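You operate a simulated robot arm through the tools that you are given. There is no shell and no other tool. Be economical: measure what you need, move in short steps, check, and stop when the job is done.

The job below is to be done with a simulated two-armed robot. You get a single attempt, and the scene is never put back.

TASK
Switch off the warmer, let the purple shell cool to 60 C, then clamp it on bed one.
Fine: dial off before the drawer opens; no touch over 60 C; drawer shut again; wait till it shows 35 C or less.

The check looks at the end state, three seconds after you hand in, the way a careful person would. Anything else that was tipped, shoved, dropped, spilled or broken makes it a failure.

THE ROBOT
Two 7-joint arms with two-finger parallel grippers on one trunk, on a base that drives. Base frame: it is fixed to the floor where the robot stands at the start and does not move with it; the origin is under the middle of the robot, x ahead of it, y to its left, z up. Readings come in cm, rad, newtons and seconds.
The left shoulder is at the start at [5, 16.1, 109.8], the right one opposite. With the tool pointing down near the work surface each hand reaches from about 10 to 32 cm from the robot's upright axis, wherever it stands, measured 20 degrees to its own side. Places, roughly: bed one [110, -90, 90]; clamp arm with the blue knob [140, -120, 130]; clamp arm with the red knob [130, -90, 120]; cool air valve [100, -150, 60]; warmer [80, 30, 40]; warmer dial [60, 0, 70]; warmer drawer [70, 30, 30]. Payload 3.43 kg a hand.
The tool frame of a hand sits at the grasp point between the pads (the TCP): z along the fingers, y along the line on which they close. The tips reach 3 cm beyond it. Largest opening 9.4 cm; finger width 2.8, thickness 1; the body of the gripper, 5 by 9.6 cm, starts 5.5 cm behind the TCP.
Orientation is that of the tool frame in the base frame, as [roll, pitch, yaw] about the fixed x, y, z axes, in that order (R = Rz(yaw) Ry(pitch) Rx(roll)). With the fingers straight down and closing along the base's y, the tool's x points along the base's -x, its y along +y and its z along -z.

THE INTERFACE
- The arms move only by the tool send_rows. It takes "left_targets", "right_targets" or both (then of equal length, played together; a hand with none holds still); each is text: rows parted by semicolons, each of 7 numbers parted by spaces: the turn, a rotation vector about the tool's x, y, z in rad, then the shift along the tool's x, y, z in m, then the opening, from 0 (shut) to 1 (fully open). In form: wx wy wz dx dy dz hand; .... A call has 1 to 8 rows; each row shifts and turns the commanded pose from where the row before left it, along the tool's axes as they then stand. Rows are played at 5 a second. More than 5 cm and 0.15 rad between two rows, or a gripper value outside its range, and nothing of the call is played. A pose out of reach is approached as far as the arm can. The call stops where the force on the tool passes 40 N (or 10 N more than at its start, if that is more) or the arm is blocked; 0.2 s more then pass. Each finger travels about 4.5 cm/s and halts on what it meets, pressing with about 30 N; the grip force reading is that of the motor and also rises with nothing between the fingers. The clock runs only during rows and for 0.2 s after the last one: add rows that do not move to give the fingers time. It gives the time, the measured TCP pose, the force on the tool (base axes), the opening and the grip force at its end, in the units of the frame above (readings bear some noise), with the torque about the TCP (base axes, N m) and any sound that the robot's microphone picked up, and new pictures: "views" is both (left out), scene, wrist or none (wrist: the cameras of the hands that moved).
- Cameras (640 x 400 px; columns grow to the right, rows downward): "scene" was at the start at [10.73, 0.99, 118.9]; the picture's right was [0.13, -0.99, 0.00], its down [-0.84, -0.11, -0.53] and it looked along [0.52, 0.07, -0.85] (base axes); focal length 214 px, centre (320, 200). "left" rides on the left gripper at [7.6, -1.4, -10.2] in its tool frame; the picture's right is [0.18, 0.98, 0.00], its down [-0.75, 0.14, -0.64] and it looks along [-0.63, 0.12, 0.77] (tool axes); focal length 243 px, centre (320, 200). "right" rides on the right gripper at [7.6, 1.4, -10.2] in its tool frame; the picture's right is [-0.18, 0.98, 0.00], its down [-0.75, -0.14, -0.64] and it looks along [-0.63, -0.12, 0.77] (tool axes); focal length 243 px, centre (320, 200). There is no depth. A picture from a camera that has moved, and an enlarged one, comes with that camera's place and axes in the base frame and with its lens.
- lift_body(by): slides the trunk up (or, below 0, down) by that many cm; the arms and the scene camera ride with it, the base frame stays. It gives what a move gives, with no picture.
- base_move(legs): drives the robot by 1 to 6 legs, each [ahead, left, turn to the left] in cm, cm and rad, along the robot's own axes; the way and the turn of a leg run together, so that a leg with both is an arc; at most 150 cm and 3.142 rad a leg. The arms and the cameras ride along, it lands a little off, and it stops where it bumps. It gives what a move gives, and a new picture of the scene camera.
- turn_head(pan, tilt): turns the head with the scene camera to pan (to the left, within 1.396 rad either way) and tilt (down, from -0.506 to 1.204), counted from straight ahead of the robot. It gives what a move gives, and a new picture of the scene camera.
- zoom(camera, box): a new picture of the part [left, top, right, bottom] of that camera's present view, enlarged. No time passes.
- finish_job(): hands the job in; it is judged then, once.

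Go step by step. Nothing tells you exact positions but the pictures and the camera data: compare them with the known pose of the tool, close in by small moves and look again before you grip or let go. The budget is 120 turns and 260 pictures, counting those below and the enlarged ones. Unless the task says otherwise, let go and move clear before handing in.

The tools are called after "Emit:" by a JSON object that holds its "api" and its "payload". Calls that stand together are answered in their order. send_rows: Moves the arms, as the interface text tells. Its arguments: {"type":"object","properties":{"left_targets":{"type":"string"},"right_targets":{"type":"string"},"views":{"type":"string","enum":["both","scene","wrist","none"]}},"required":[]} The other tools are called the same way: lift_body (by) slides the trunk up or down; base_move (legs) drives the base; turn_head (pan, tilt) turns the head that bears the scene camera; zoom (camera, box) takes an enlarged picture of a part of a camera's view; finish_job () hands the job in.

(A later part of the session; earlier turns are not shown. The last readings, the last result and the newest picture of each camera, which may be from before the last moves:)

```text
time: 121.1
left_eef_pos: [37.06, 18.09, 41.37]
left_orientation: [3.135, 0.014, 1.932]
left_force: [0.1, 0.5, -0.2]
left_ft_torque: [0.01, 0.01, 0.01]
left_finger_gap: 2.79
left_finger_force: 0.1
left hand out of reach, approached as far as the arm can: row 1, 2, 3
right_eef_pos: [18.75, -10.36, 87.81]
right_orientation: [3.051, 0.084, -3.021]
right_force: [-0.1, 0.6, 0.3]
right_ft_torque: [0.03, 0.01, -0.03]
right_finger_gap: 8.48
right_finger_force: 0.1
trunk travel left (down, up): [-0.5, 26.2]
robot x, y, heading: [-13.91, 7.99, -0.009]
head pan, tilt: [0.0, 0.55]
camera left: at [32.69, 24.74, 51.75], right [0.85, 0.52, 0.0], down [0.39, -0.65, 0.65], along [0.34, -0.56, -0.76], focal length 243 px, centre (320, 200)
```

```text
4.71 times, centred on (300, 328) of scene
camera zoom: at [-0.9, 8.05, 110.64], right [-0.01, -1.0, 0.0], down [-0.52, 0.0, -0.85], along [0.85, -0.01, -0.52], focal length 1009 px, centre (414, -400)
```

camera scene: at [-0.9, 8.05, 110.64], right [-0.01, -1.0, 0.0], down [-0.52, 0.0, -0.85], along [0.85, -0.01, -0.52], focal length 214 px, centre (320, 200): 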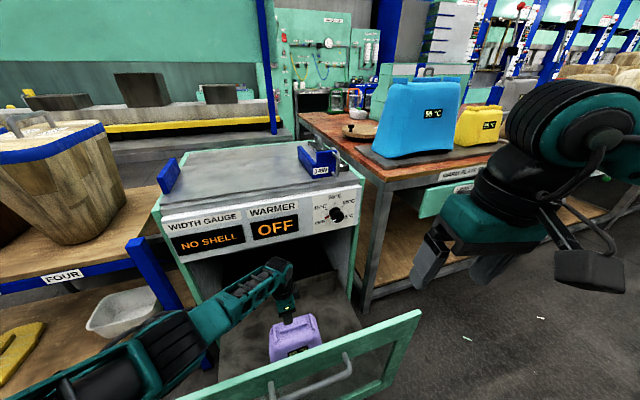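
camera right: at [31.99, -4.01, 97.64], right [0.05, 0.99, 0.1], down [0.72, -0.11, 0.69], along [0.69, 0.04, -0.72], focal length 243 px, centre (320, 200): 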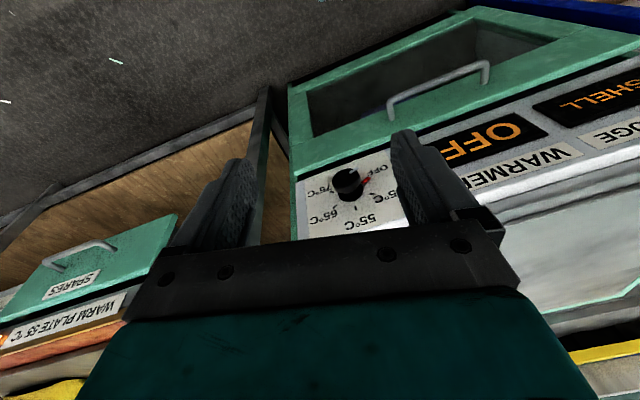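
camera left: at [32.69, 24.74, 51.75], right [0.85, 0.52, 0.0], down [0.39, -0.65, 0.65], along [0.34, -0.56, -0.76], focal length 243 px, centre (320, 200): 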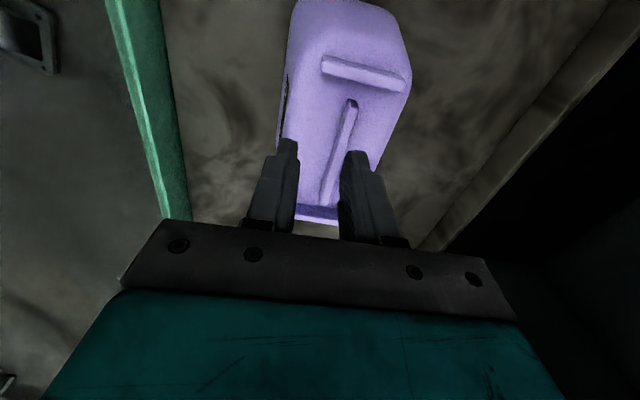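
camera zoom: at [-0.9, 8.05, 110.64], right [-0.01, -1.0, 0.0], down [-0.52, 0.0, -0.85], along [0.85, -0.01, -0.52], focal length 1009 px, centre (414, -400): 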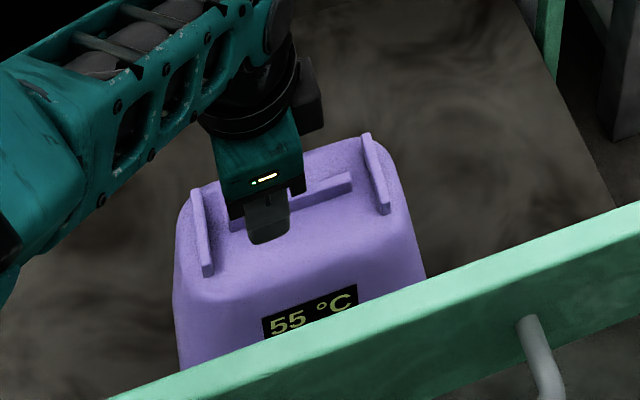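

The arm came up about 2 cm short in reach. I'll lift a little, tilt the hand 0.2 rad forward to gain reach, and come down again.

Emit:
{"api": "send_rows", "payload": {"left_targets": "0 0 0 0 0 -0.03 0.3;-0.1 0 0 0 0 0 0.3;-0.12 0 0 0 0 0 0.3;0 0 0 0 0.003 0.02 0.3;0 0 0 0 0 0.02 0.3;0 0 0 0 0 0 0.3", "views": "wrist"}}

Emit:
{"api": "zoom", "payload": {"camera": "left", "box": [200, 50, 440, 240]}}

Emit:
{"api": "zoom", "payload": {"camera": "scene", "box": [250, 285, 350, 370]}}

```text
time: 122.5
left_eef_pos: [38.14, 18.51, 40.61]
left_orientation: [2.915, 0.016, 1.931]
left_force: [0.4, 0.1, -0.1]
left_ft_torque: [-0.03, 0.01, -0.01]
left_finger_gap: 2.8
left_finger_force: 0.0
right_eef_pos: [18.64, -10.35, 87.96]
right_orientation: [3.051, 0.083, -3.02]
right_force: [-0.2, 0.7, 0.2]
right_ft_torque: [0.01, 0.01, -0.01]
right_finger_gap: 8.45
right_finger_force: 0.0
trunk travel left (down, up): [-0.5, 26.2]
robot x, y, heading: [-13.95, 7.97, -0.008]
head pan, tilt: [0.0, 0.55]
camera left: at [31.81, 24.34, 50.31], right [0.83, 0.51, 0.22], down [0.26, -0.7, 0.67], along [0.5, -0.5, -0.71], focal length 243 px, centre (320, 200)
```

left: 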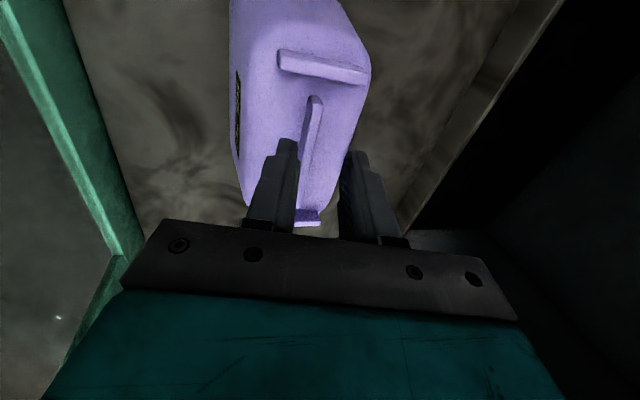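

```text
2.11 times, centred on (320, 145) of left
camera zoom: at [31.81, 24.34, 50.31], right [0.83, 0.51, 0.22], down [0.26, -0.7, 0.67], along [0.5, -0.5, -0.71], focal length 511 px, centre (320, 316)
```

zoom: 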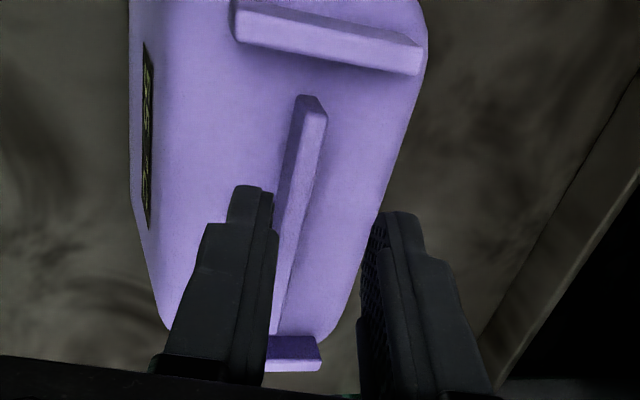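

```text
4.71 times, centred on (300, 328) of scene
camera zoom: at [-0.9, 8.05, 110.64], right [-0.01, -1.0, 0.0], down [-0.52, 0.0, -0.85], along [0.85, -0.01, -0.52], focal length 1009 px, centre (414, -400)
```

zoom: 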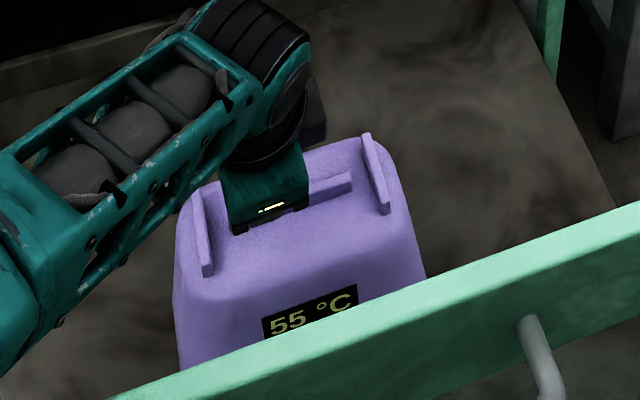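

Reach is fine now; the rib is 0.8 cm toward me. Shift and descend.

Emit:
{"api": "send_rows", "payload": {"left_targets": "0 0 0 0 -0.009 0 0.3;0 0 0 0 -0.002 0.01 0.3;0 0 0 0 -0.001 0.007 0.3;0 0 0 0 0 0 0.3", "views": "wrist"}}

Emit:
{"api": "zoom", "payload": {"camera": "left", "box": [200, 50, 440, 240]}}

```text
time: 123.5
left_eef_pos: [37.24, 18.21, 38.74]
left_orientation: [2.915, 0.014, 1.93]
left_force: [-0.4, 0.1, 0.0]
left_ft_torque: [-0.02, -0.02, -0.01]
left_finger_gap: 2.83
left_finger_force: 0.1
right_eef_pos: [18.55, -10.42, 87.98]
right_orientation: [3.051, 0.084, -3.023]
right_force: [-0.3, -0.3, 0.4]
right_ft_torque: [-0.03, 0.03, 0.01]
right_finger_gap: 8.49
right_finger_force: 0.1
trunk travel left (down, up): [-0.5, 26.2]
robot x, y, heading: [-13.44, 7.8, -0.012]
head pan, tilt: [0.0, 0.55]
camera left: at [30.98, 24.09, 48.4], right [0.83, 0.51, 0.22], down [0.26, -0.7, 0.67], along [0.5, -0.5, -0.71], focal length 243 px, centre (320, 200)
```

left: 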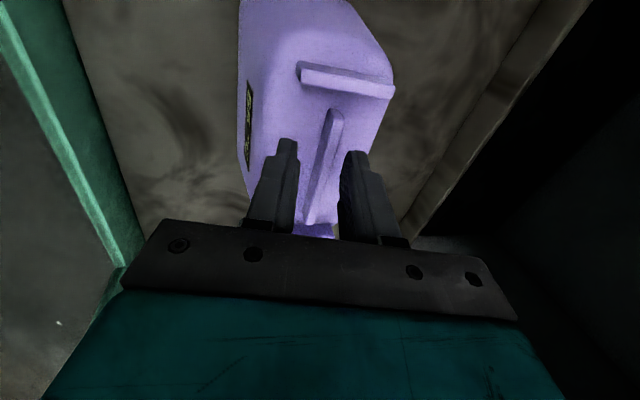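

```text
2.11 times, centred on (320, 145) of left
camera zoom: at [30.98, 24.09, 48.4], right [0.83, 0.51, 0.22], down [0.26, -0.7, 0.67], along [0.5, -0.5, -0.71], focal length 511 px, centre (320, 316)
```

zoom: 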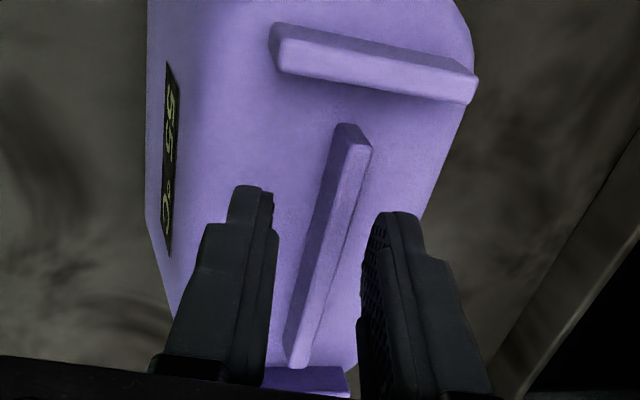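

Centred over the rib with no contact yet. Continue down in small steps.

Emit:
{"api": "send_rows", "payload": {"left_targets": "0 0 0 0 -0.001 0.006 0.3;0 0 0 0 -0.001 0.006 0.3;0 0 0 0 -0.001 0.005 0.3;0 0 0 0 0 0 0.3", "views": "wrist"}}

Emit:
{"api": "zoom", "payload": {"camera": "left", "box": [200, 50, 440, 240]}}

```text
time: 124.5
left_eef_pos: [37.11, 18.41, 38.28]
left_orientation: [2.914, 0.014, 1.933]
left_force: [-0.5, -0.3, -0.6]
left_ft_torque: [-0.01, 0.02, -0.04]
left_finger_gap: 2.8
left_finger_force: 0.1
left hand out of reach, approached as far as the arm can: row 1, 2
right_eef_pos: [18.64, -10.37, 87.89]
right_orientation: [3.05, 0.084, -3.023]
right_force: [-0.2, -0.3, -0.6]
right_ft_torque: [-0.04, 0.02, 0.01]
right_finger_gap: 8.45
right_finger_force: 0.1
trunk travel left (down, up): [-0.5, 26.2]
robot x, y, heading: [-13.61, 8.12, -0.007]
head pan, tilt: [0.0, 0.55]
camera left: at [30.81, 24.13, 48.04], right [0.83, 0.51, 0.22], down [0.26, -0.7, 0.67], along [0.5, -0.5, -0.71], focal length 243 px, centre (320, 200)
```

left: 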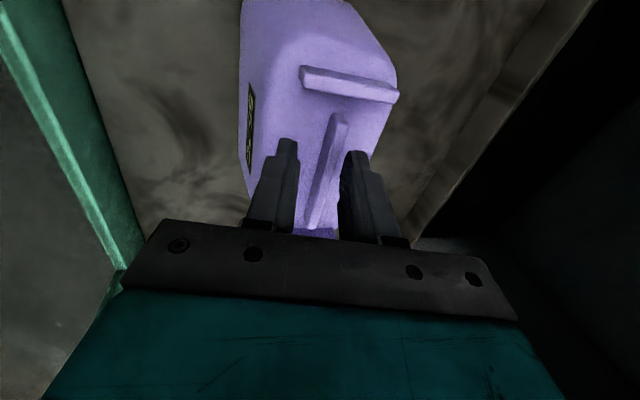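

```text
2.11 times, centred on (320, 145) of left
camera zoom: at [30.81, 24.13, 48.04], right [0.83, 0.51, 0.22], down [0.26, -0.7, 0.67], along [0.5, -0.5, -0.71], focal length 511 px, centre (320, 316)
```

zoom: 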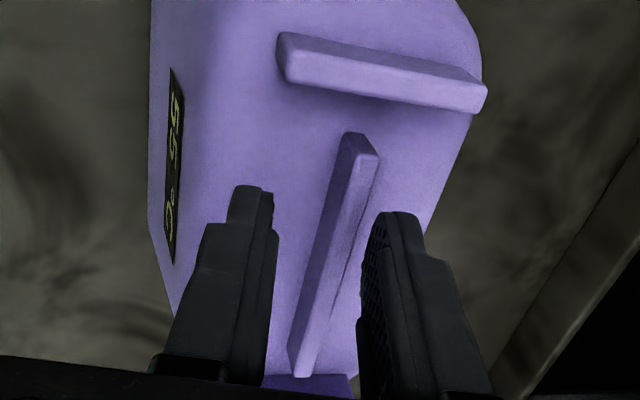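

Reach limits again, but turning the base right about 0.4 rad brings my left shoulder nearer the shell. I'll raise the hand out first, then turn.

Emit:
{"api": "send_rows", "payload": {"left_targets": "0 0 0 0 0 -0.03 0.3;0.1 0 0 0 0 -0.045 0.3;0.12 0 0 0 0 -0.045 0.3;0 0 0 0 0 -0.045 0.3;0 0 0 0 0 -0.045 0.3;0 0 0 0 0 -0.045 0.3;0 0 0 0 0 -0.045 0.3", "views": "none"}}

Emit:
{"api": "base_move", "payload": {"legs": [[0, 0, -0.42]]}}

```text
time: 126.1
left_eef_pos: [35.06, 17.76, 68.05]
left_orientation: [3.135, 0.015, 1.933]
left_force: [-0.2, 0.6, 0.1]
left_ft_torque: [0.0, -0.02, 0.0]
left_finger_gap: 2.85
left_finger_force: 0.0
right_eef_pos: [18.68, -10.48, 87.93]
right_orientation: [3.05, 0.084, -3.021]
right_force: [0.1, -0.5, 0.0]
right_ft_torque: [0.01, 0.01, 0.03]
right_finger_gap: 8.43
right_finger_force: 0.0
trunk travel left (down, up): [-0.5, 26.2]
robot x, y, heading: [-13.73, 8.05, -0.009]
head pan, tilt: [0.0, 0.55]
```

```text
time: 127.8
left_eef_pos: [34.6, -2.92, 67.92]
left_orientation: [3.133, 0.014, 1.511]
left_force: [0.5, -0.1, -0.3]
left_ft_torque: [-0.01, -0.01, 0.03]
left_finger_gap: 2.82
left_finger_force: 0.0
right_eef_pos: [8.35, -22.09, 87.89]
right_orientation: [3.052, 0.084, 2.842]
right_force: [-0.4, -0.2, 0.1]
right_ft_torque: [-0.01, -0.01, 0.0]
right_finger_gap: 8.45
right_finger_force: 0.0
trunk travel left (down, up): [-0.5, 26.2]
robot x, y, heading: [-13.66, 8.05, -0.43]
head pan, tilt: [0.0, 0.55]
camera scene: at [-2.07, 2.77, 110.64], right [-0.42, -0.91, 0.0], down [-0.48, 0.22, -0.85], along [0.78, -0.35, -0.52], focal length 214 px, centre (320, 200)
```

scene: 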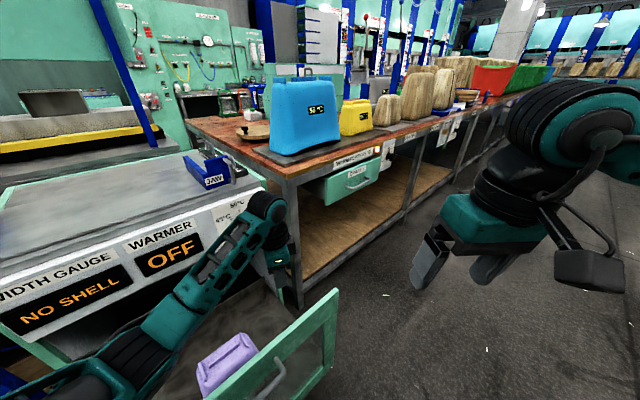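

Turn done. Re-yaw the left hand and bring it above the rib again.

Emit:
{"api": "send_rows", "payload": {"left_targets": "0 0 -0.14 0 0 0 0.35;0 0 -0.14 0 0 0 0.35;0 0 -0.14 0 0 0 0.35;0 0 0 0.0364 0.022 0 0.35;0 0 0 0.0364 0.022 0 0.35;0 0 0 0.0364 0.022 0 0.35;0 0 0 0.0364 0.022 0 0.35;0 0 0 0.0364 0.022 0 0.35", "views": "none"}}

Emit:
{"api": "send_rows", "payload": {"left_targets": "0 0 0 0 0 0.045 0.35;0 0 0 0 0 0.045 0.35;0 0 0 0 0 0.045 0.35;0 0 0 0 0 0.045 0.35;0 0 0 0 0 0.04 0.35;0 0 0 0 0 0.02 0.35;0 0 0 0 0 0 0.35", "views": "both"}}

Emit:
{"api": "zoom", "payload": {"camera": "left", "box": [200, 50, 440, 240]}}

```text
time: 129.6
left_eef_pos: [38.5, 18.08, 67.54]
left_orientation: [3.141, 0.018, 1.93]
left_force: [-0.4, 0.4, 0.6]
left_ft_torque: [-0.03, 0.0, -0.02]
left_finger_gap: 3.29
left_finger_force: 0.1
right_eef_pos: [8.35, -21.98, 87.9]
right_orientation: [3.051, 0.084, 2.842]
right_force: [0.2, 0.2, 0.5]
right_ft_torque: [-0.02, 0.0, -0.03]
right_finger_gap: 8.47
right_finger_force: 0.1
trunk travel left (down, up): [-0.5, 26.2]
robot x, y, heading: [-13.58, 8.13, -0.426]
head pan, tilt: [0.0, 0.55]
```

```text
time: 131.2
left_eef_pos: [38.76, 17.7, 43.51]
left_orientation: [-3.141, 0.016, 1.932]
left_force: [-0.8, 0.5, 0.2]
left_ft_torque: [0.01, 0.02, -0.01]
left_finger_gap: 3.26
left_finger_force: 0.1
right_eef_pos: [8.37, -22.01, 87.96]
right_orientation: [3.05, 0.084, 2.844]
right_force: [0.8, -0.4, -0.2]
right_ft_torque: [-0.01, 0.0, -0.01]
right_finger_gap: 8.46
right_finger_force: 0.1
trunk travel left (down, up): [-0.5, 26.2]
robot x, y, heading: [-13.8, 7.97, -0.43]
head pan, tilt: [0.0, 0.55]
camera scene: at [-2.07, 2.78, 110.64], right [-0.42, -0.91, 0.0], down [-0.48, 0.22, -0.85], along [0.78, -0.35, -0.52], focal length 214 px, centre (320, 200)
camera left: at [34.61, 24.41, 53.78], right [0.85, 0.52, 0.0], down [0.39, -0.65, 0.65], along [0.34, -0.56, -0.76], focal length 243 px, centre (320, 200)
```

scene: 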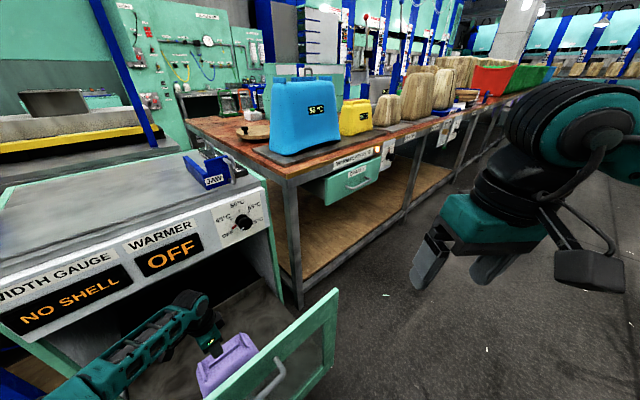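
left: 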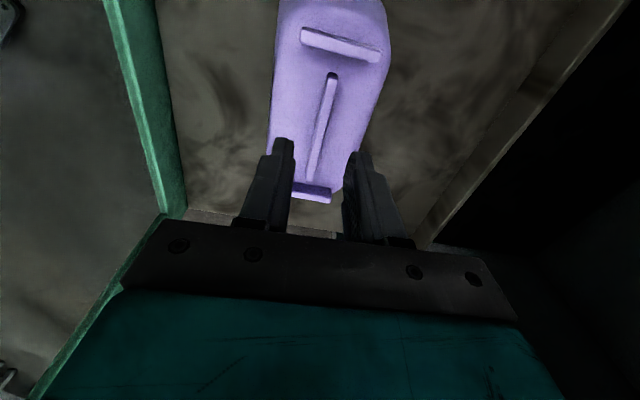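

```text
2.11 times, centred on (320, 145) of left
camera zoom: at [34.61, 24.41, 53.78], right [0.85, 0.52, 0.0], down [0.39, -0.65, 0.65], along [0.34, -0.56, -0.76], focal length 511 px, centre (320, 316)
```

zoom: 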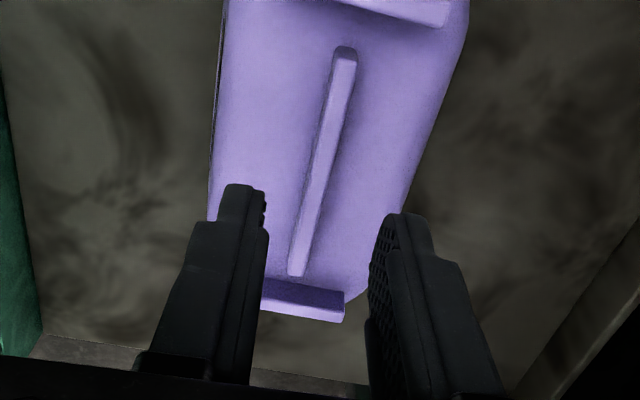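

Vertical, centred and in reach. Descend to the rib with force-stopped steps.

Emit:
{"api": "send_rows", "payload": {"left_targets": "0 0 0 0 0.002 0.03 0.3;0 0 0 0 0 0.02 0.3;0 0 0 0 0 0.01 0.3;0 0 0 0 0 0.007 0.3;0 0 0 0 0 0.005 0.3;0 0 0 0 0 0 0.3", "views": "wrist"}}

Emit:
{"api": "zoom", "payload": {"camera": "left", "box": [200, 50, 440, 240]}}

```text
time: 132.6
left_eef_pos: [39.21, 17.66, 36.69]
left_orientation: [3.137, 0.017, 1.933]
left_force: [-2.4, 4.2, 24.3]
left_ft_torque: [0.38, 0.36, 0.07]
left_finger_gap: 2.84
left_finger_force: 0.2
right_eef_pos: [8.26, -21.94, 87.93]
right_orientation: [3.049, 0.088, 2.844]
right_force: [0.0, -0.5, -0.3]
right_ft_torque: [0.0, 0.0, 0.02]
right_finger_gap: 8.42
right_finger_force: 0.1
trunk travel left (down, up): [-0.5, 26.2]
robot x, y, heading: [-13.81, 8.25, -0.424]
head pan, tilt: [0.0, 0.55]
camera left: at [34.96, 24.36, 46.93], right [0.85, 0.52, 0.0], down [0.39, -0.65, 0.66], along [0.34, -0.56, -0.76], focal length 243 px, centre (320, 200)
```

left: 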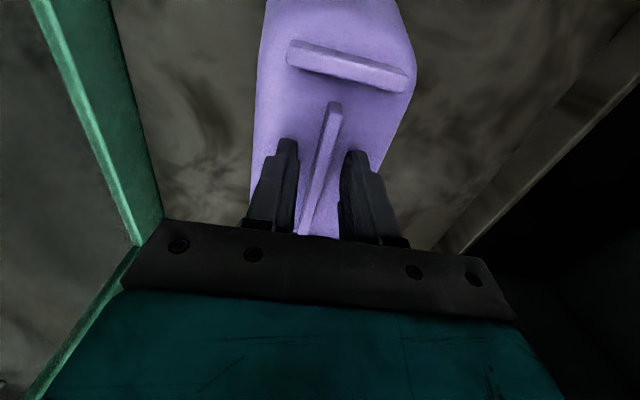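

```text
2.11 times, centred on (320, 145) of left
camera zoom: at [34.96, 24.36, 46.93], right [0.85, 0.52, 0.0], down [0.39, -0.65, 0.66], along [0.34, -0.56, -0.76], focal length 511 px, centre (320, 316)
```

zoom: 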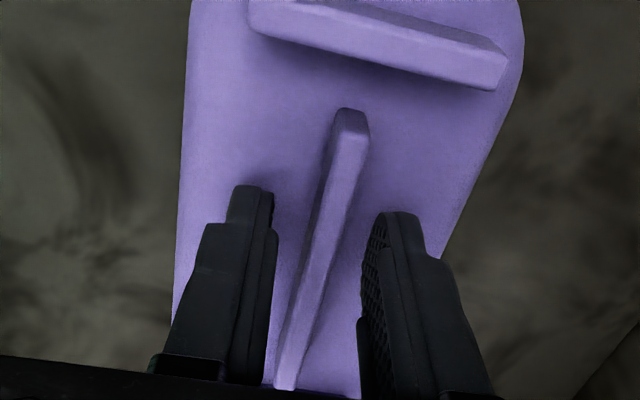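

Fingertips rest on the shell top with the rib between them. Ease up slightly, close and test-lift.

Emit:
{"api": "send_rows", "payload": {"left_targets": "0 0 0 0 0 -0.004 0.2;0 0 0 0 0 0 0;0 0 0 0 0 0 0;0 0 0 0 0 0 0;0 0 0 0 0 -0.02 0;0 0 0 0 0 -0.03 0;0 0 0 0 0 0 0", "views": "both"}}

Emit:
{"api": "zoom", "payload": {"camera": "left", "box": [200, 50, 440, 240]}}

```text
time: 134.2
left_eef_pos: [38.85, 17.69, 41.82]
left_orientation: [3.141, 0.015, 1.932]
left_force: [0.1, -0.3, -0.4]
left_ft_torque: [-0.02, 0.01, -0.05]
left_finger_gap: 0.7
left_finger_force: 30.4
right_eef_pos: [8.36, -22.05, 87.93]
right_orientation: [3.052, 0.084, 2.845]
right_force: [-0.2, -0.1, 0.1]
right_ft_torque: [-0.01, 0.04, 0.02]
right_finger_gap: 8.45
right_finger_force: 0.1
trunk travel left (down, up): [-0.5, 26.2]
robot x, y, heading: [-14.01, 8.27, -0.43]
head pan, tilt: [0.0, 0.55]
camera scene: at [-2.07, 2.78, 110.64], right [-0.42, -0.91, 0.0], down [-0.48, 0.22, -0.85], along [0.78, -0.35, -0.52], focal length 214 px, centre (320, 200)
camera left: at [34.74, 24.32, 52.07], right [0.85, 0.52, 0.0], down [0.4, -0.65, 0.65], along [0.34, -0.56, -0.76], focal length 243 px, centre (320, 200)
```

scene: 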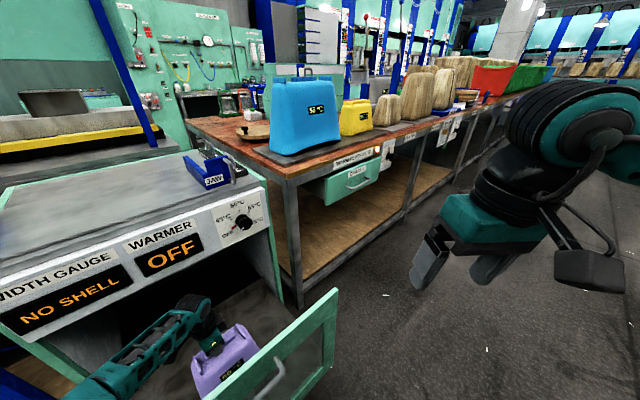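
left: 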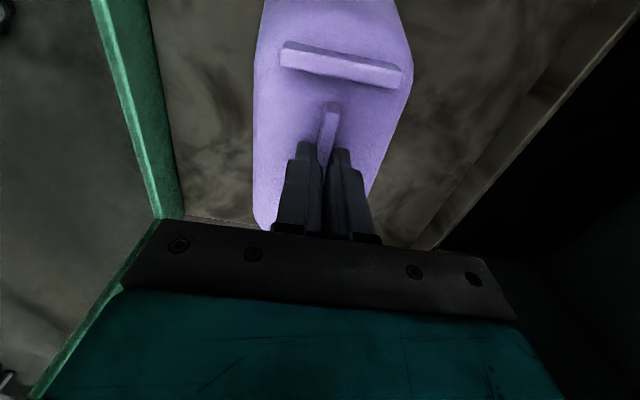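

```text
2.11 times, centred on (320, 145) of left
camera zoom: at [34.74, 24.32, 52.07], right [0.85, 0.52, 0.0], down [0.4, -0.65, 0.65], along [0.34, -0.56, -0.76], focal length 511 px, centre (320, 316)
```

zoom: 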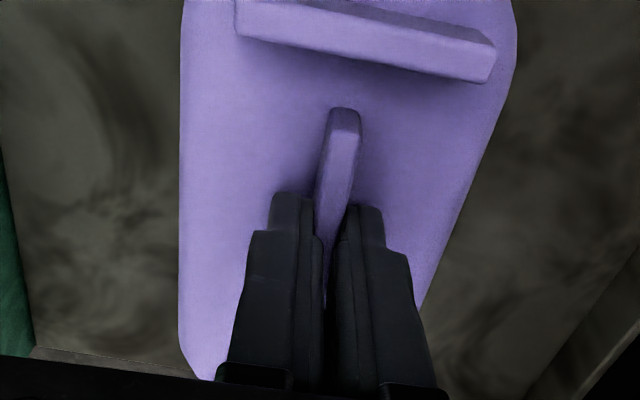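

The shell is lifted cleanly. Raise it well above the drawer front using arm and trunk.

Emit:
{"api": "send_rows", "payload": {"left_targets": "0 0 0 0 0 -0.04 0;0 0 0 0 0 -0.04 0;0 0 0 0 0 -0.04 0;0 0 0 0 0 -0.04 0;0 0 0 0 0 -0.04 0;0 0 0 0 0 -0.04 0;0 0 0 0 0 -0.04 0;0 0 0 0 0 -0.03 0", "views": "none"}}

Emit:
{"api": "lift_body", "payload": {"by": 16}}

Emit:
{"api": "turn_head", "payload": {"pan": 0.4, "tilt": 0.7}}

```text
time: 136.0
left_eef_pos: [38.65, 18.13, 72.89]
left_orientation: [3.142, 0.016, 1.931]
left_force: [0.5, 0.3, -0.8]
left_ft_torque: [0.01, 0.01, -0.04]
left_finger_gap: 0.72
left_finger_force: 30.1
right_eef_pos: [8.33, -22.01, 88.07]
right_orientation: [3.051, 0.083, 2.843]
right_force: [0.9, -0.6, -0.1]
right_ft_torque: [0.0, -0.03, 0.03]
right_finger_gap: 8.46
right_finger_force: 0.0
trunk travel left (down, up): [-0.5, 26.2]
robot x, y, heading: [-13.4, 8.04, -0.431]
head pan, tilt: [0.0, 0.55]
```

```text
time: 137.8
left_eef_pos: [38.74, 18.15, 88.77]
left_orientation: [-3.141, 0.016, 1.933]
left_force: [-0.6, 0.1, -1.2]
left_ft_torque: [0.01, 0.0, -0.03]
left_finger_gap: 0.72
left_finger_force: 30.0
right_eef_pos: [8.34, -22.09, 103.97]
right_orientation: [3.051, 0.082, 2.843]
right_force: [0.0, -0.5, 0.4]
right_ft_torque: [-0.01, 0.0, 0.0]
right_finger_gap: 8.47
right_finger_force: 0.1
trunk travel left (down, up): [-16.5, 10.2]
robot x, y, heading: [-13.47, 8.21, -0.429]
head pan, tilt: [0.0, 0.55]
```

```text
time: 138.7
left_eef_pos: [38.87, 18.09, 88.68]
left_orientation: [-3.141, 0.015, 1.932]
left_force: [0.4, 0.4, -1.6]
left_ft_torque: [0.02, 0.01, -0.04]
left_finger_gap: 0.74
left_finger_force: 29.5
right_eef_pos: [8.41, -22.11, 103.95]
right_orientation: [3.052, 0.085, 2.844]
right_force: [-0.2, 0.0, 0.5]
right_ft_torque: [0.01, 0.0, 0.02]
right_finger_gap: 8.45
right_finger_force: 0.1
trunk travel left (down, up): [-16.5, 10.2]
robot x, y, heading: [-14.03, 8.08, -0.434]
head pan, tilt: [0.4, 0.7]
camera scene: at [-1.74, 6.25, 125.33], right [-0.03, -1.0, 0.0], down [-0.64, 0.02, -0.77], along [0.76, -0.02, -0.64], focal length 214 px, centre (320, 200)
```

scene: 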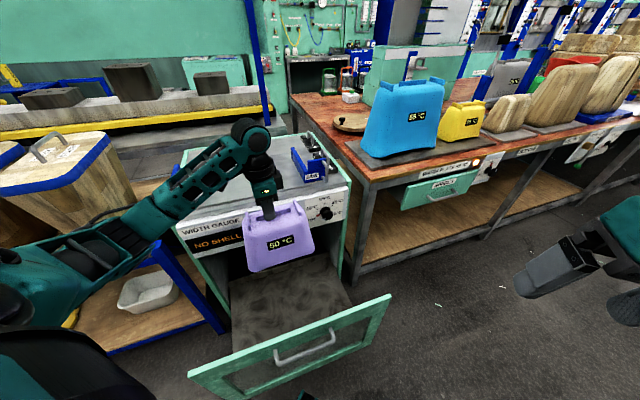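

The shell already reads 50 °C, so I move promptly. I'll back away from the drawer, drive to a standoff in front of bed one, and turn to face it.

Emit:
{"api": "base_move", "payload": {"legs": [[7.6, -40.5, 0], [92, -71, 0], [0, 0, 0.8]]}}

Emit:
{"api": "lift_body", "payload": {"by": 10}}

Emit:
{"api": "turn_head", "payload": {"pan": 0.1, "tilt": 0.5}}

```text
time: 151.1
left_eef_pos: [60.1, -89.41, 88.78]
left_orientation: [-3.141, 0.015, 2.732]
left_force: [-0.3, -0.4, -1.1]
left_ft_torque: [0.0, 0.02, 0.0]
left_finger_gap: 0.72
left_finger_force: 30.2
right_eef_pos: [67.65, -139.35, 103.87]
right_orientation: [3.052, 0.083, -2.641]
right_force: [0.2, 1.0, 0.0]
right_ft_torque: [-0.03, -0.02, 0.0]
right_finger_gap: 8.44
right_finger_force: 0.1
trunk travel left (down, up): [-16.5, 10.2]
robot x, y, heading: [30.71, -134.11, 0.371]
head pan, tilt: [0.4, 0.7]
camera scene: at [40.28, -126.8, 125.33], right [0.7, -0.72, 0.0], down [-0.46, -0.45, -0.76], along [0.55, 0.53, -0.64], focal length 214 px, centre (320, 200)
```

scene: 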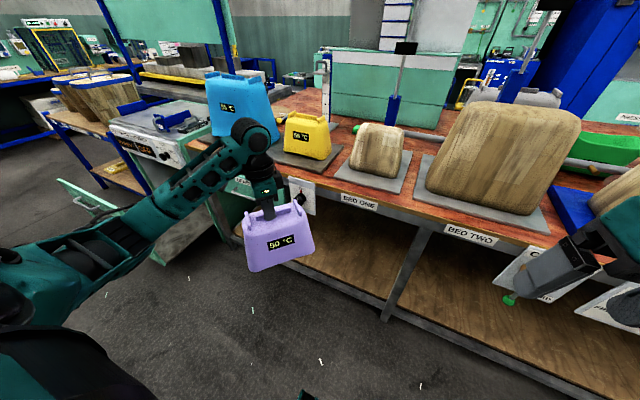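

```text
time: 152.4
left_eef_pos: [59.91, -89.51, 98.84]
left_orientation: [3.141, 0.015, 2.732]
left_force: [0.6, -0.1, -0.9]
left_ft_torque: [0.01, -0.01, -0.03]
left_finger_gap: 0.71
left_finger_force: 30.2
right_eef_pos: [67.54, -139.26, 113.95]
right_orientation: [3.052, 0.08, -2.64]
right_force: [0.1, 0.0, 0.5]
right_ft_torque: [-0.01, 0.02, 0.01]
right_finger_gap: 8.48
right_finger_force: 0.1
trunk travel left (down, up): [-26.5, 0.2]
robot x, y, heading: [30.2, -134.0, 0.37]
head pan, tilt: [0.4, 0.7]
```

```text
time: 153.2
left_eef_pos: [60.01, -89.48, 98.88]
left_orientation: [-3.141, 0.015, 2.731]
left_force: [-0.6, 0.7, -0.8]
left_ft_torque: [0.0, 0.02, -0.01]
left_finger_gap: 0.72
left_finger_force: 30.1
right_eef_pos: [67.53, -139.45, 113.93]
right_orientation: [3.051, 0.083, -2.639]
right_force: [1.0, 0.0, 0.9]
right_ft_torque: [0.01, -0.04, -0.01]
right_finger_gap: 8.46
right_finger_force: 0.0
trunk travel left (down, up): [-26.5, 0.2]
robot x, y, heading: [30.79, -134.26, 0.371]
head pan, tilt: [0.099, 0.499]
camera scene: at [42.3, -128.59, 137.09], right [0.45, -0.89, 0.0], down [-0.43, -0.22, -0.88], along [0.78, 0.4, -0.48], focal length 214 px, centre (320, 200)
```

scene: 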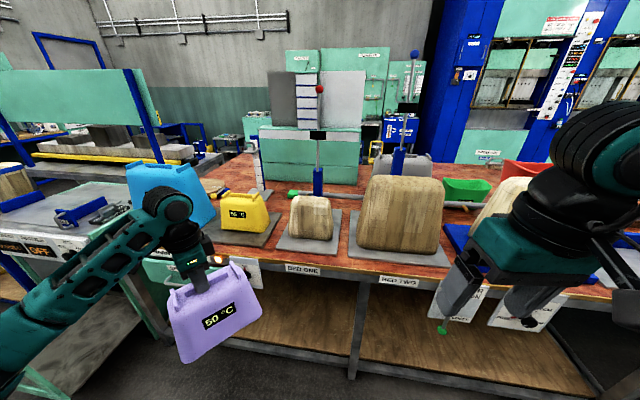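

Bed one's block and clamp arm are in clear view. I'll zoom to locate them precisely.

Emit:
{"api": "zoom", "payload": {"camera": "scene", "box": [240, 70, 400, 290]}}

Emit:
{"api": "zoom", "payload": {"camera": "scene", "box": [150, 200, 350, 370]}}

```text
1.82 times, centred on (320, 180) of scene
camera zoom: at [42.3, -128.59, 137.09], right [0.45, -0.89, 0.0], down [-0.43, -0.22, -0.88], along [0.78, 0.4, -0.48], focal length 390 px, centre (320, 236)
```

zoom: 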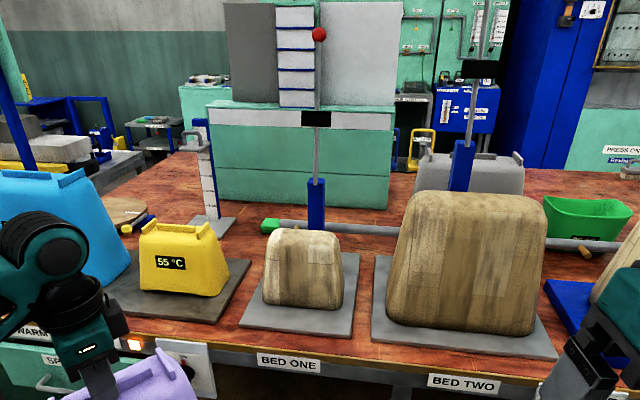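

```text
2.35 times, centred on (250, 285) of scene
camera zoom: at [42.3, -128.59, 137.09], right [0.45, -0.89, 0.0], down [-0.43, -0.22, -0.88], along [0.78, 0.4, -0.48], focal length 505 px, centre (485, 0)
```

zoom: 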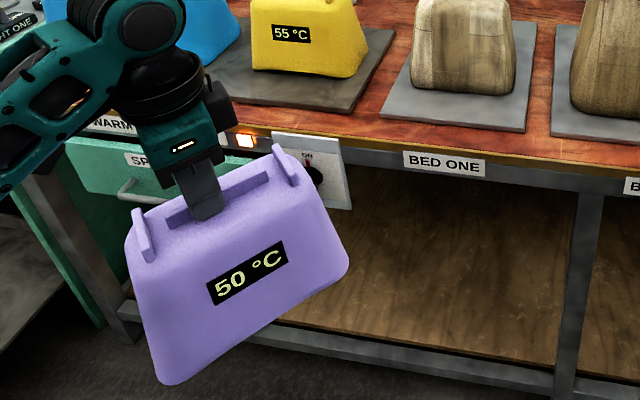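

Block one's base is about [97 front edge, -97, 85], about 16 cm tall, and the bench runs at a yaw of 0.34. I'll rotate the shell to match and raise it above block height.

Emit:
{"api": "send_rows", "payload": {"left_targets": "0 0 0.137 0 0 -0.035 0;0 0 0.137 0 0 -0.035 0;0 0 0.137 0 0 -0.035 0;0 0 0.137 0 0 -0.035 0;0 0 0.137 0 0 -0.035 0;0 0 0.137 0 0 -0.035 0;0 0 0 0 0 -0.035 0;0 0 0 0 0 0 0", "views": "scene"}}

```text
time: 155.0
left_eef_pos: [59.51, -89.43, 123.33]
left_orientation: [3.131, 0.009, 1.91]
left_force: [0.0, -0.6, -0.9]
left_ft_torque: [-0.01, 0.0, 0.01]
left_finger_gap: 0.71
left_finger_force: 30.0
right_eef_pos: [67.47, -139.34, 113.96]
right_orientation: [3.051, 0.083, -2.641]
right_force: [0.6, -0.5, 0.1]
right_ft_torque: [0.04, 0.01, -0.03]
right_finger_gap: 8.47
right_finger_force: 0.0
trunk travel left (down, up): [-26.5, 0.2]
robot x, y, heading: [30.46, -134.31, 0.375]
head pan, tilt: [0.099, 0.499]
camera scene: at [42.31, -128.57, 137.09], right [0.45, -0.89, 0.0], down [-0.43, -0.22, -0.88], along [0.78, 0.4, -0.48], focal length 214 px, centre (320, 200)
```

scene: 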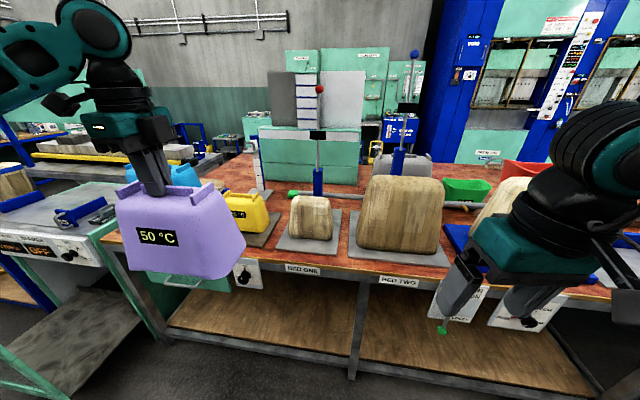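

Shell is aligned and high. I'll drive in toward the bench, keeping the shell above everything, then fine-position.

Emit:
{"api": "base_move", "payload": {"legs": [[26, -12, 0]]}}

Emit:
{"api": "send_rows", "payload": {"left_targets": "0 0 0 -0.03 0 -0.01 0;0 0 0 -0.03 0.02 -0.01 0;0 0 0 0 0 0 0", "views": "both"}}

```text
time: 157.0
left_eef_pos: [87.72, -91.32, 123.31]
left_orientation: [3.131, 0.011, 1.911]
left_force: [0.6, -1.0, -1.0]
left_ft_torque: [-0.02, 0.02, 0.01]
left_finger_gap: 0.71
left_finger_force: 30.0
right_eef_pos: [95.93, -141.26, 113.81]
right_orientation: [3.051, 0.084, -2.638]
right_force: [0.4, 0.5, -0.5]
right_ft_torque: [-0.01, 0.0, 0.0]
right_finger_gap: 8.43
right_finger_force: 0.0
trunk travel left (down, up): [-26.5, 0.2]
robot x, y, heading: [59.08, -136.24, 0.373]
head pan, tilt: [0.099, 0.499]
camera scene: at [70.65, -130.47, 137.09], right [0.45, -0.89, 0.0], down [-0.43, -0.22, -0.88], along [0.78, 0.4, -0.48], focal length 214 px, centre (320, 200)
```

scene: 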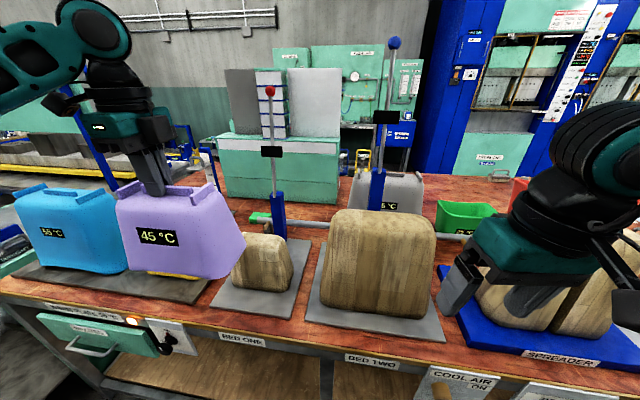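

```text
time: 157.8
left_eef_pos: [91.64, -96.22, 125.51]
left_orientation: [3.129, 0.009, 1.911]
left_force: [-0.4, 0.3, -1.3]
left_ft_torque: [-0.02, -0.01, -0.01]
left_finger_gap: 0.73
left_finger_force: 30.1
right_eef_pos: [95.77, -141.18, 114.0]
right_orientation: [3.053, 0.082, -2.638]
right_force: [0.5, 0.7, -0.7]
right_ft_torque: [-0.03, 0.01, 0.0]
right_finger_gap: 8.48
right_finger_force: 0.0
trunk travel left (down, up): [-26.5, 0.2]
robot x, y, heading: [58.76, -135.63, 0.378]
head pan, tilt: [0.099, 0.499]
camera scene: at [70.53, -130.43, 137.1], right [0.45, -0.89, 0.0], down [-0.43, -0.22, -0.88], along [0.78, 0.4, -0.48], focal length 214 px, centre (320, 200)
camera left: at [87.45, -89.55, 135.77], right [0.86, 0.5, 0.01], down [0.38, -0.66, 0.65], along [0.33, -0.56, -0.76], focal length 243 px, centre (320, 200)
```

scene: 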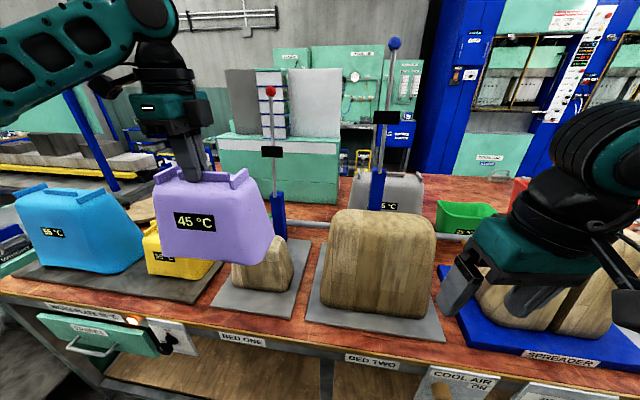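
left: 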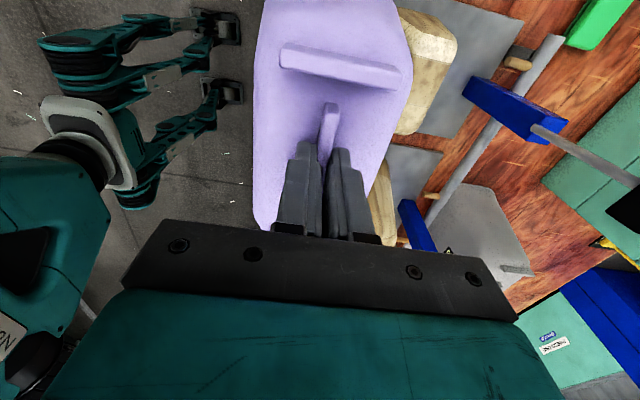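

Display is at 45 °C. The block centre triangulates to about [107, -91], base z 81. I'll drive 8 cm closer and extend the arm over it.

Emit:
{"api": "base_move", "payload": {"legs": [[8, 0, 0]]}}

Emit:
{"api": "send_rows", "payload": {"left_targets": "0 0 0 0 0.04 0 0;0 0 0 0 0.035 0 0;0 0 0 0 0 0 0", "views": "both"}}

```text
time: 158.9
left_eef_pos: [99.0, -93.24, 125.5]
left_orientation: [3.13, 0.011, 1.911]
left_force: [0.5, -0.6, -0.8]
left_ft_torque: [-0.03, 0.0, -0.01]
left_finger_gap: 0.72
left_finger_force: 29.8
right_eef_pos: [103.28, -138.34, 113.78]
right_orientation: [3.051, 0.082, -2.639]
right_force: [-0.3, 1.0, 0.2]
right_ft_torque: [0.01, 0.02, 0.01]
right_finger_gap: 8.46
right_finger_force: 0.1
trunk travel left (down, up): [-26.5, 0.2]
robot x, y, heading: [66.69, -132.83, 0.372]
head pan, tilt: [0.099, 0.499]
camera scene: at [78.07, -127.56, 137.09], right [0.45, -0.89, 0.0], down [-0.43, -0.22, -0.88], along [0.78, 0.4, -0.48], focal length 214 px, centre (320, 200)
```

scene: 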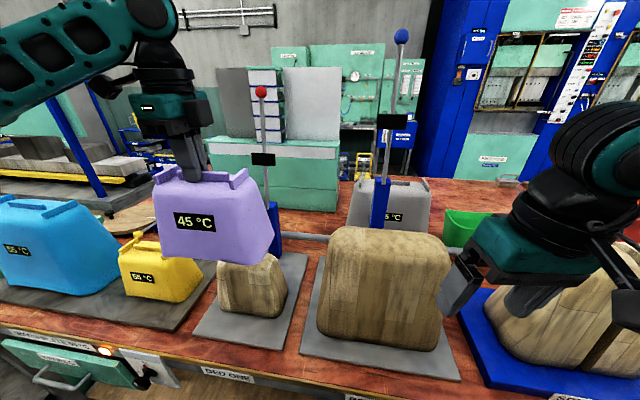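

```text
time: 159.7
left_eef_pos: [106.06, -90.86, 125.57]
left_orientation: [3.128, 0.011, 1.91]
left_force: [0.6, -0.2, -0.7]
left_ft_torque: [0.02, 0.0, 0.0]
left_finger_gap: 0.69
left_finger_force: 30.3
right_eef_pos: [103.22, -138.29, 113.85]
right_orientation: [3.05, 0.082, -2.637]
right_force: [-0.9, 0.0, 0.1]
right_ft_torque: [0.0, 0.0, -0.04]
right_finger_gap: 8.47
right_finger_force: 0.0
trunk travel left (down, up): [-26.5, 0.2]
robot x, y, heading: [66.32, -133.41, 0.372]
head pan, tilt: [0.099, 0.499]
camera scene: at [77.96, -127.58, 137.1], right [0.45, -0.89, 0.0], down [-0.43, -0.22, -0.88], along [0.78, 0.4, -0.48], focal length 214 px, centre (320, 200)
camera left: at [101.93, -84.18, 135.79], right [0.87, 0.5, 0.01], down [0.37, -0.66, 0.65], along [0.33, -0.56, -0.76], focal length 243 px, centre (320, 200)
```

scene: 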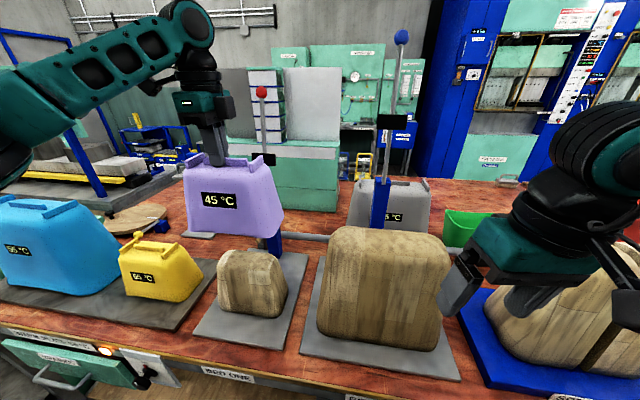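
left: 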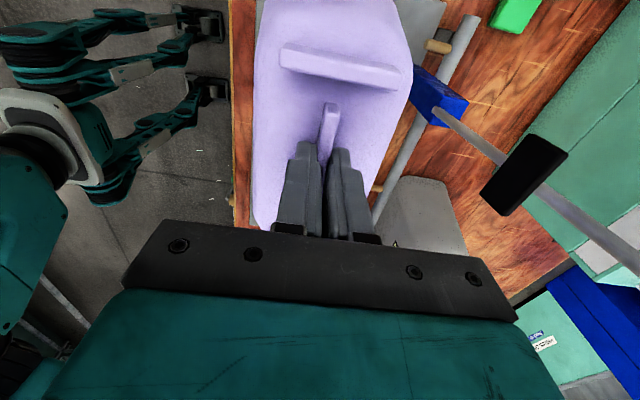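

The shell hovers near above the block. Zoom to refine both positions.

Emit:
{"api": "zoom", "payload": {"camera": "scene", "box": [160, 130, 340, 360]}}

```text
1.74 times, centred on (250, 245) of scene
camera zoom: at [77.96, -127.58, 137.1], right [0.45, -0.89, 0.0], down [-0.43, -0.22, -0.88], along [0.78, 0.4, -0.48], focal length 373 px, centre (442, 122)
```

zoom: 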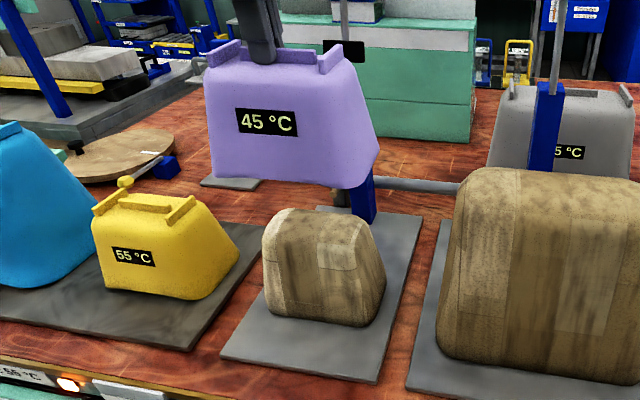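

Both estimates agree the shell is within half a centimetre of being centred above the block. Lower to just above the block top and look.

Emit:
{"api": "send_rows", "payload": {"left_targets": "0 0 0 0 0.002 0.03 0;0 0 0 0 0 0.04 0;0 0 0 0 0 0.035 0;0 0 0 0 0 0 0", "views": "scene"}}

Emit:
{"api": "zoom", "payload": {"camera": "scene", "box": [160, 130, 340, 360]}}

Emit:
{"api": "zoom", "payload": {"camera": "left", "box": [200, 0, 500, 240]}}

```text
time: 160.7
left_eef_pos: [106.45, -90.7, 115.03]
left_orientation: [3.13, 0.01, 1.912]
left_force: [-0.3, -0.5, -1.9]
left_ft_torque: [0.02, 0.02, 0.0]
left_finger_gap: 0.71
left_finger_force: 30.4
right_eef_pos: [103.28, -138.36, 113.86]
right_orientation: [3.053, 0.084, -2.638]
right_force: [-0.1, -0.7, -0.3]
right_ft_torque: [0.01, -0.01, 0.02]
right_finger_gap: 8.46
right_finger_force: 0.0
trunk travel left (down, up): [-26.5, 0.2]
robot x, y, heading: [66.23, -133.36, 0.374]
head pan, tilt: [0.099, 0.499]
camera scene: at [77.98, -127.61, 137.1], right [0.45, -0.89, 0.0], down [-0.43, -0.22, -0.88], along [0.78, 0.4, -0.48], focal length 214 px, centre (320, 200)
```

scene: 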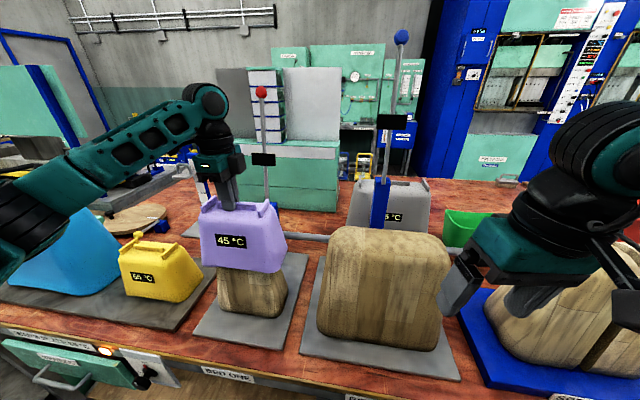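

```text
1.74 times, centred on (250, 245) of scene
camera zoom: at [77.98, -127.61, 137.1], right [0.45, -0.89, 0.0], down [-0.43, -0.22, -0.88], along [0.78, 0.4, -0.48], focal length 373 px, centre (442, 122)
```

zoom: 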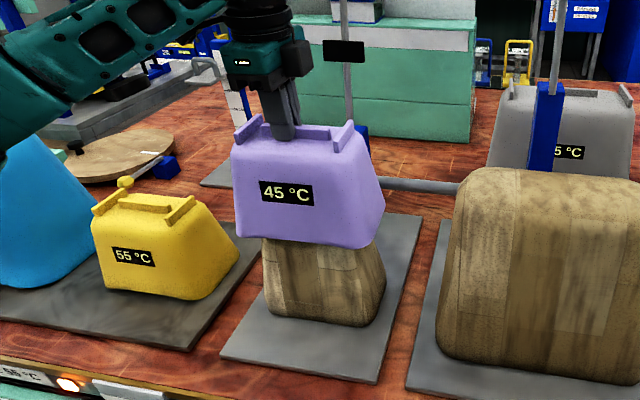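

```text
1.67 times, centred on (350, 120) of left
camera zoom: at [102.31, -84.05, 125.33], right [0.87, 0.5, 0.01], down [0.37, -0.66, 0.65], along [0.33, -0.56, -0.76], focal length 404 px, centre (270, 333)
```

zoom: 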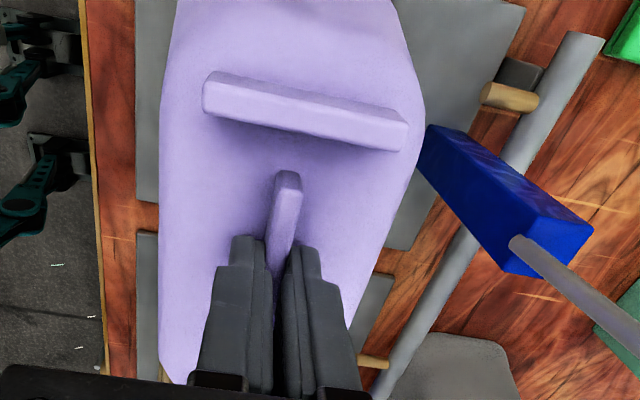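

The shell is about 0.6 cm left of centre. Correct and lower a few centimetres, watching force.

Emit:
{"api": "send_rows", "payload": {"left_targets": "0 0 0 -0.006 0 0 0;0 0 0 0 0 0.02 0;0 0 0 0 0 0.02 0;0 0 0 0 0 0.01 0;0 0 0 0 0 0 0", "views": "scene"}}

Emit:
{"api": "zoom", "payload": {"camera": "scene", "box": [160, 130, 340, 360]}}

```text
time: 161.9
left_eef_pos: [106.58, -91.33, 110.06]
left_orientation: [3.129, 0.011, 1.911]
left_force: [-1.1, -0.6, -0.4]
left_ft_torque: [0.0, 0.0, 0.0]
left_finger_gap: 0.73
left_finger_force: 29.7
right_eef_pos: [103.3, -138.29, 113.97]
right_orientation: [3.051, 0.084, -2.64]
right_force: [0.2, 0.4, -0.3]
right_ft_torque: [0.0, -0.02, 0.01]
right_finger_gap: 8.46
right_finger_force: 0.0
trunk travel left (down, up): [-26.5, 0.2]
robot x, y, heading: [66.41, -133.31, 0.369]
head pan, tilt: [0.099, 0.499]
camera scene: at [77.99, -127.59, 137.1], right [0.45, -0.89, 0.0], down [-0.43, -0.22, -0.88], along [0.78, 0.4, -0.48], focal length 214 px, centre (320, 200)
```

scene: 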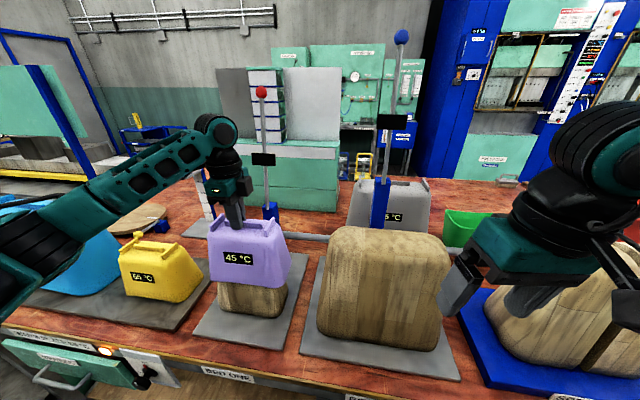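

```text
1.74 times, centred on (250, 245) of scene
camera zoom: at [77.99, -127.59, 137.1], right [0.45, -0.89, 0.0], down [-0.43, -0.22, -0.88], along [0.78, 0.4, -0.48], focal length 373 px, centre (442, 122)
```

zoom: 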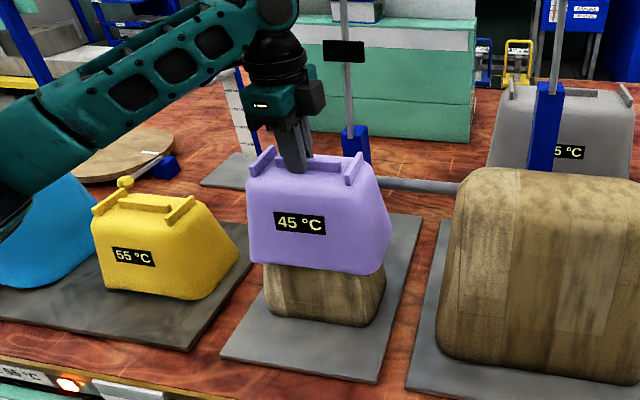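

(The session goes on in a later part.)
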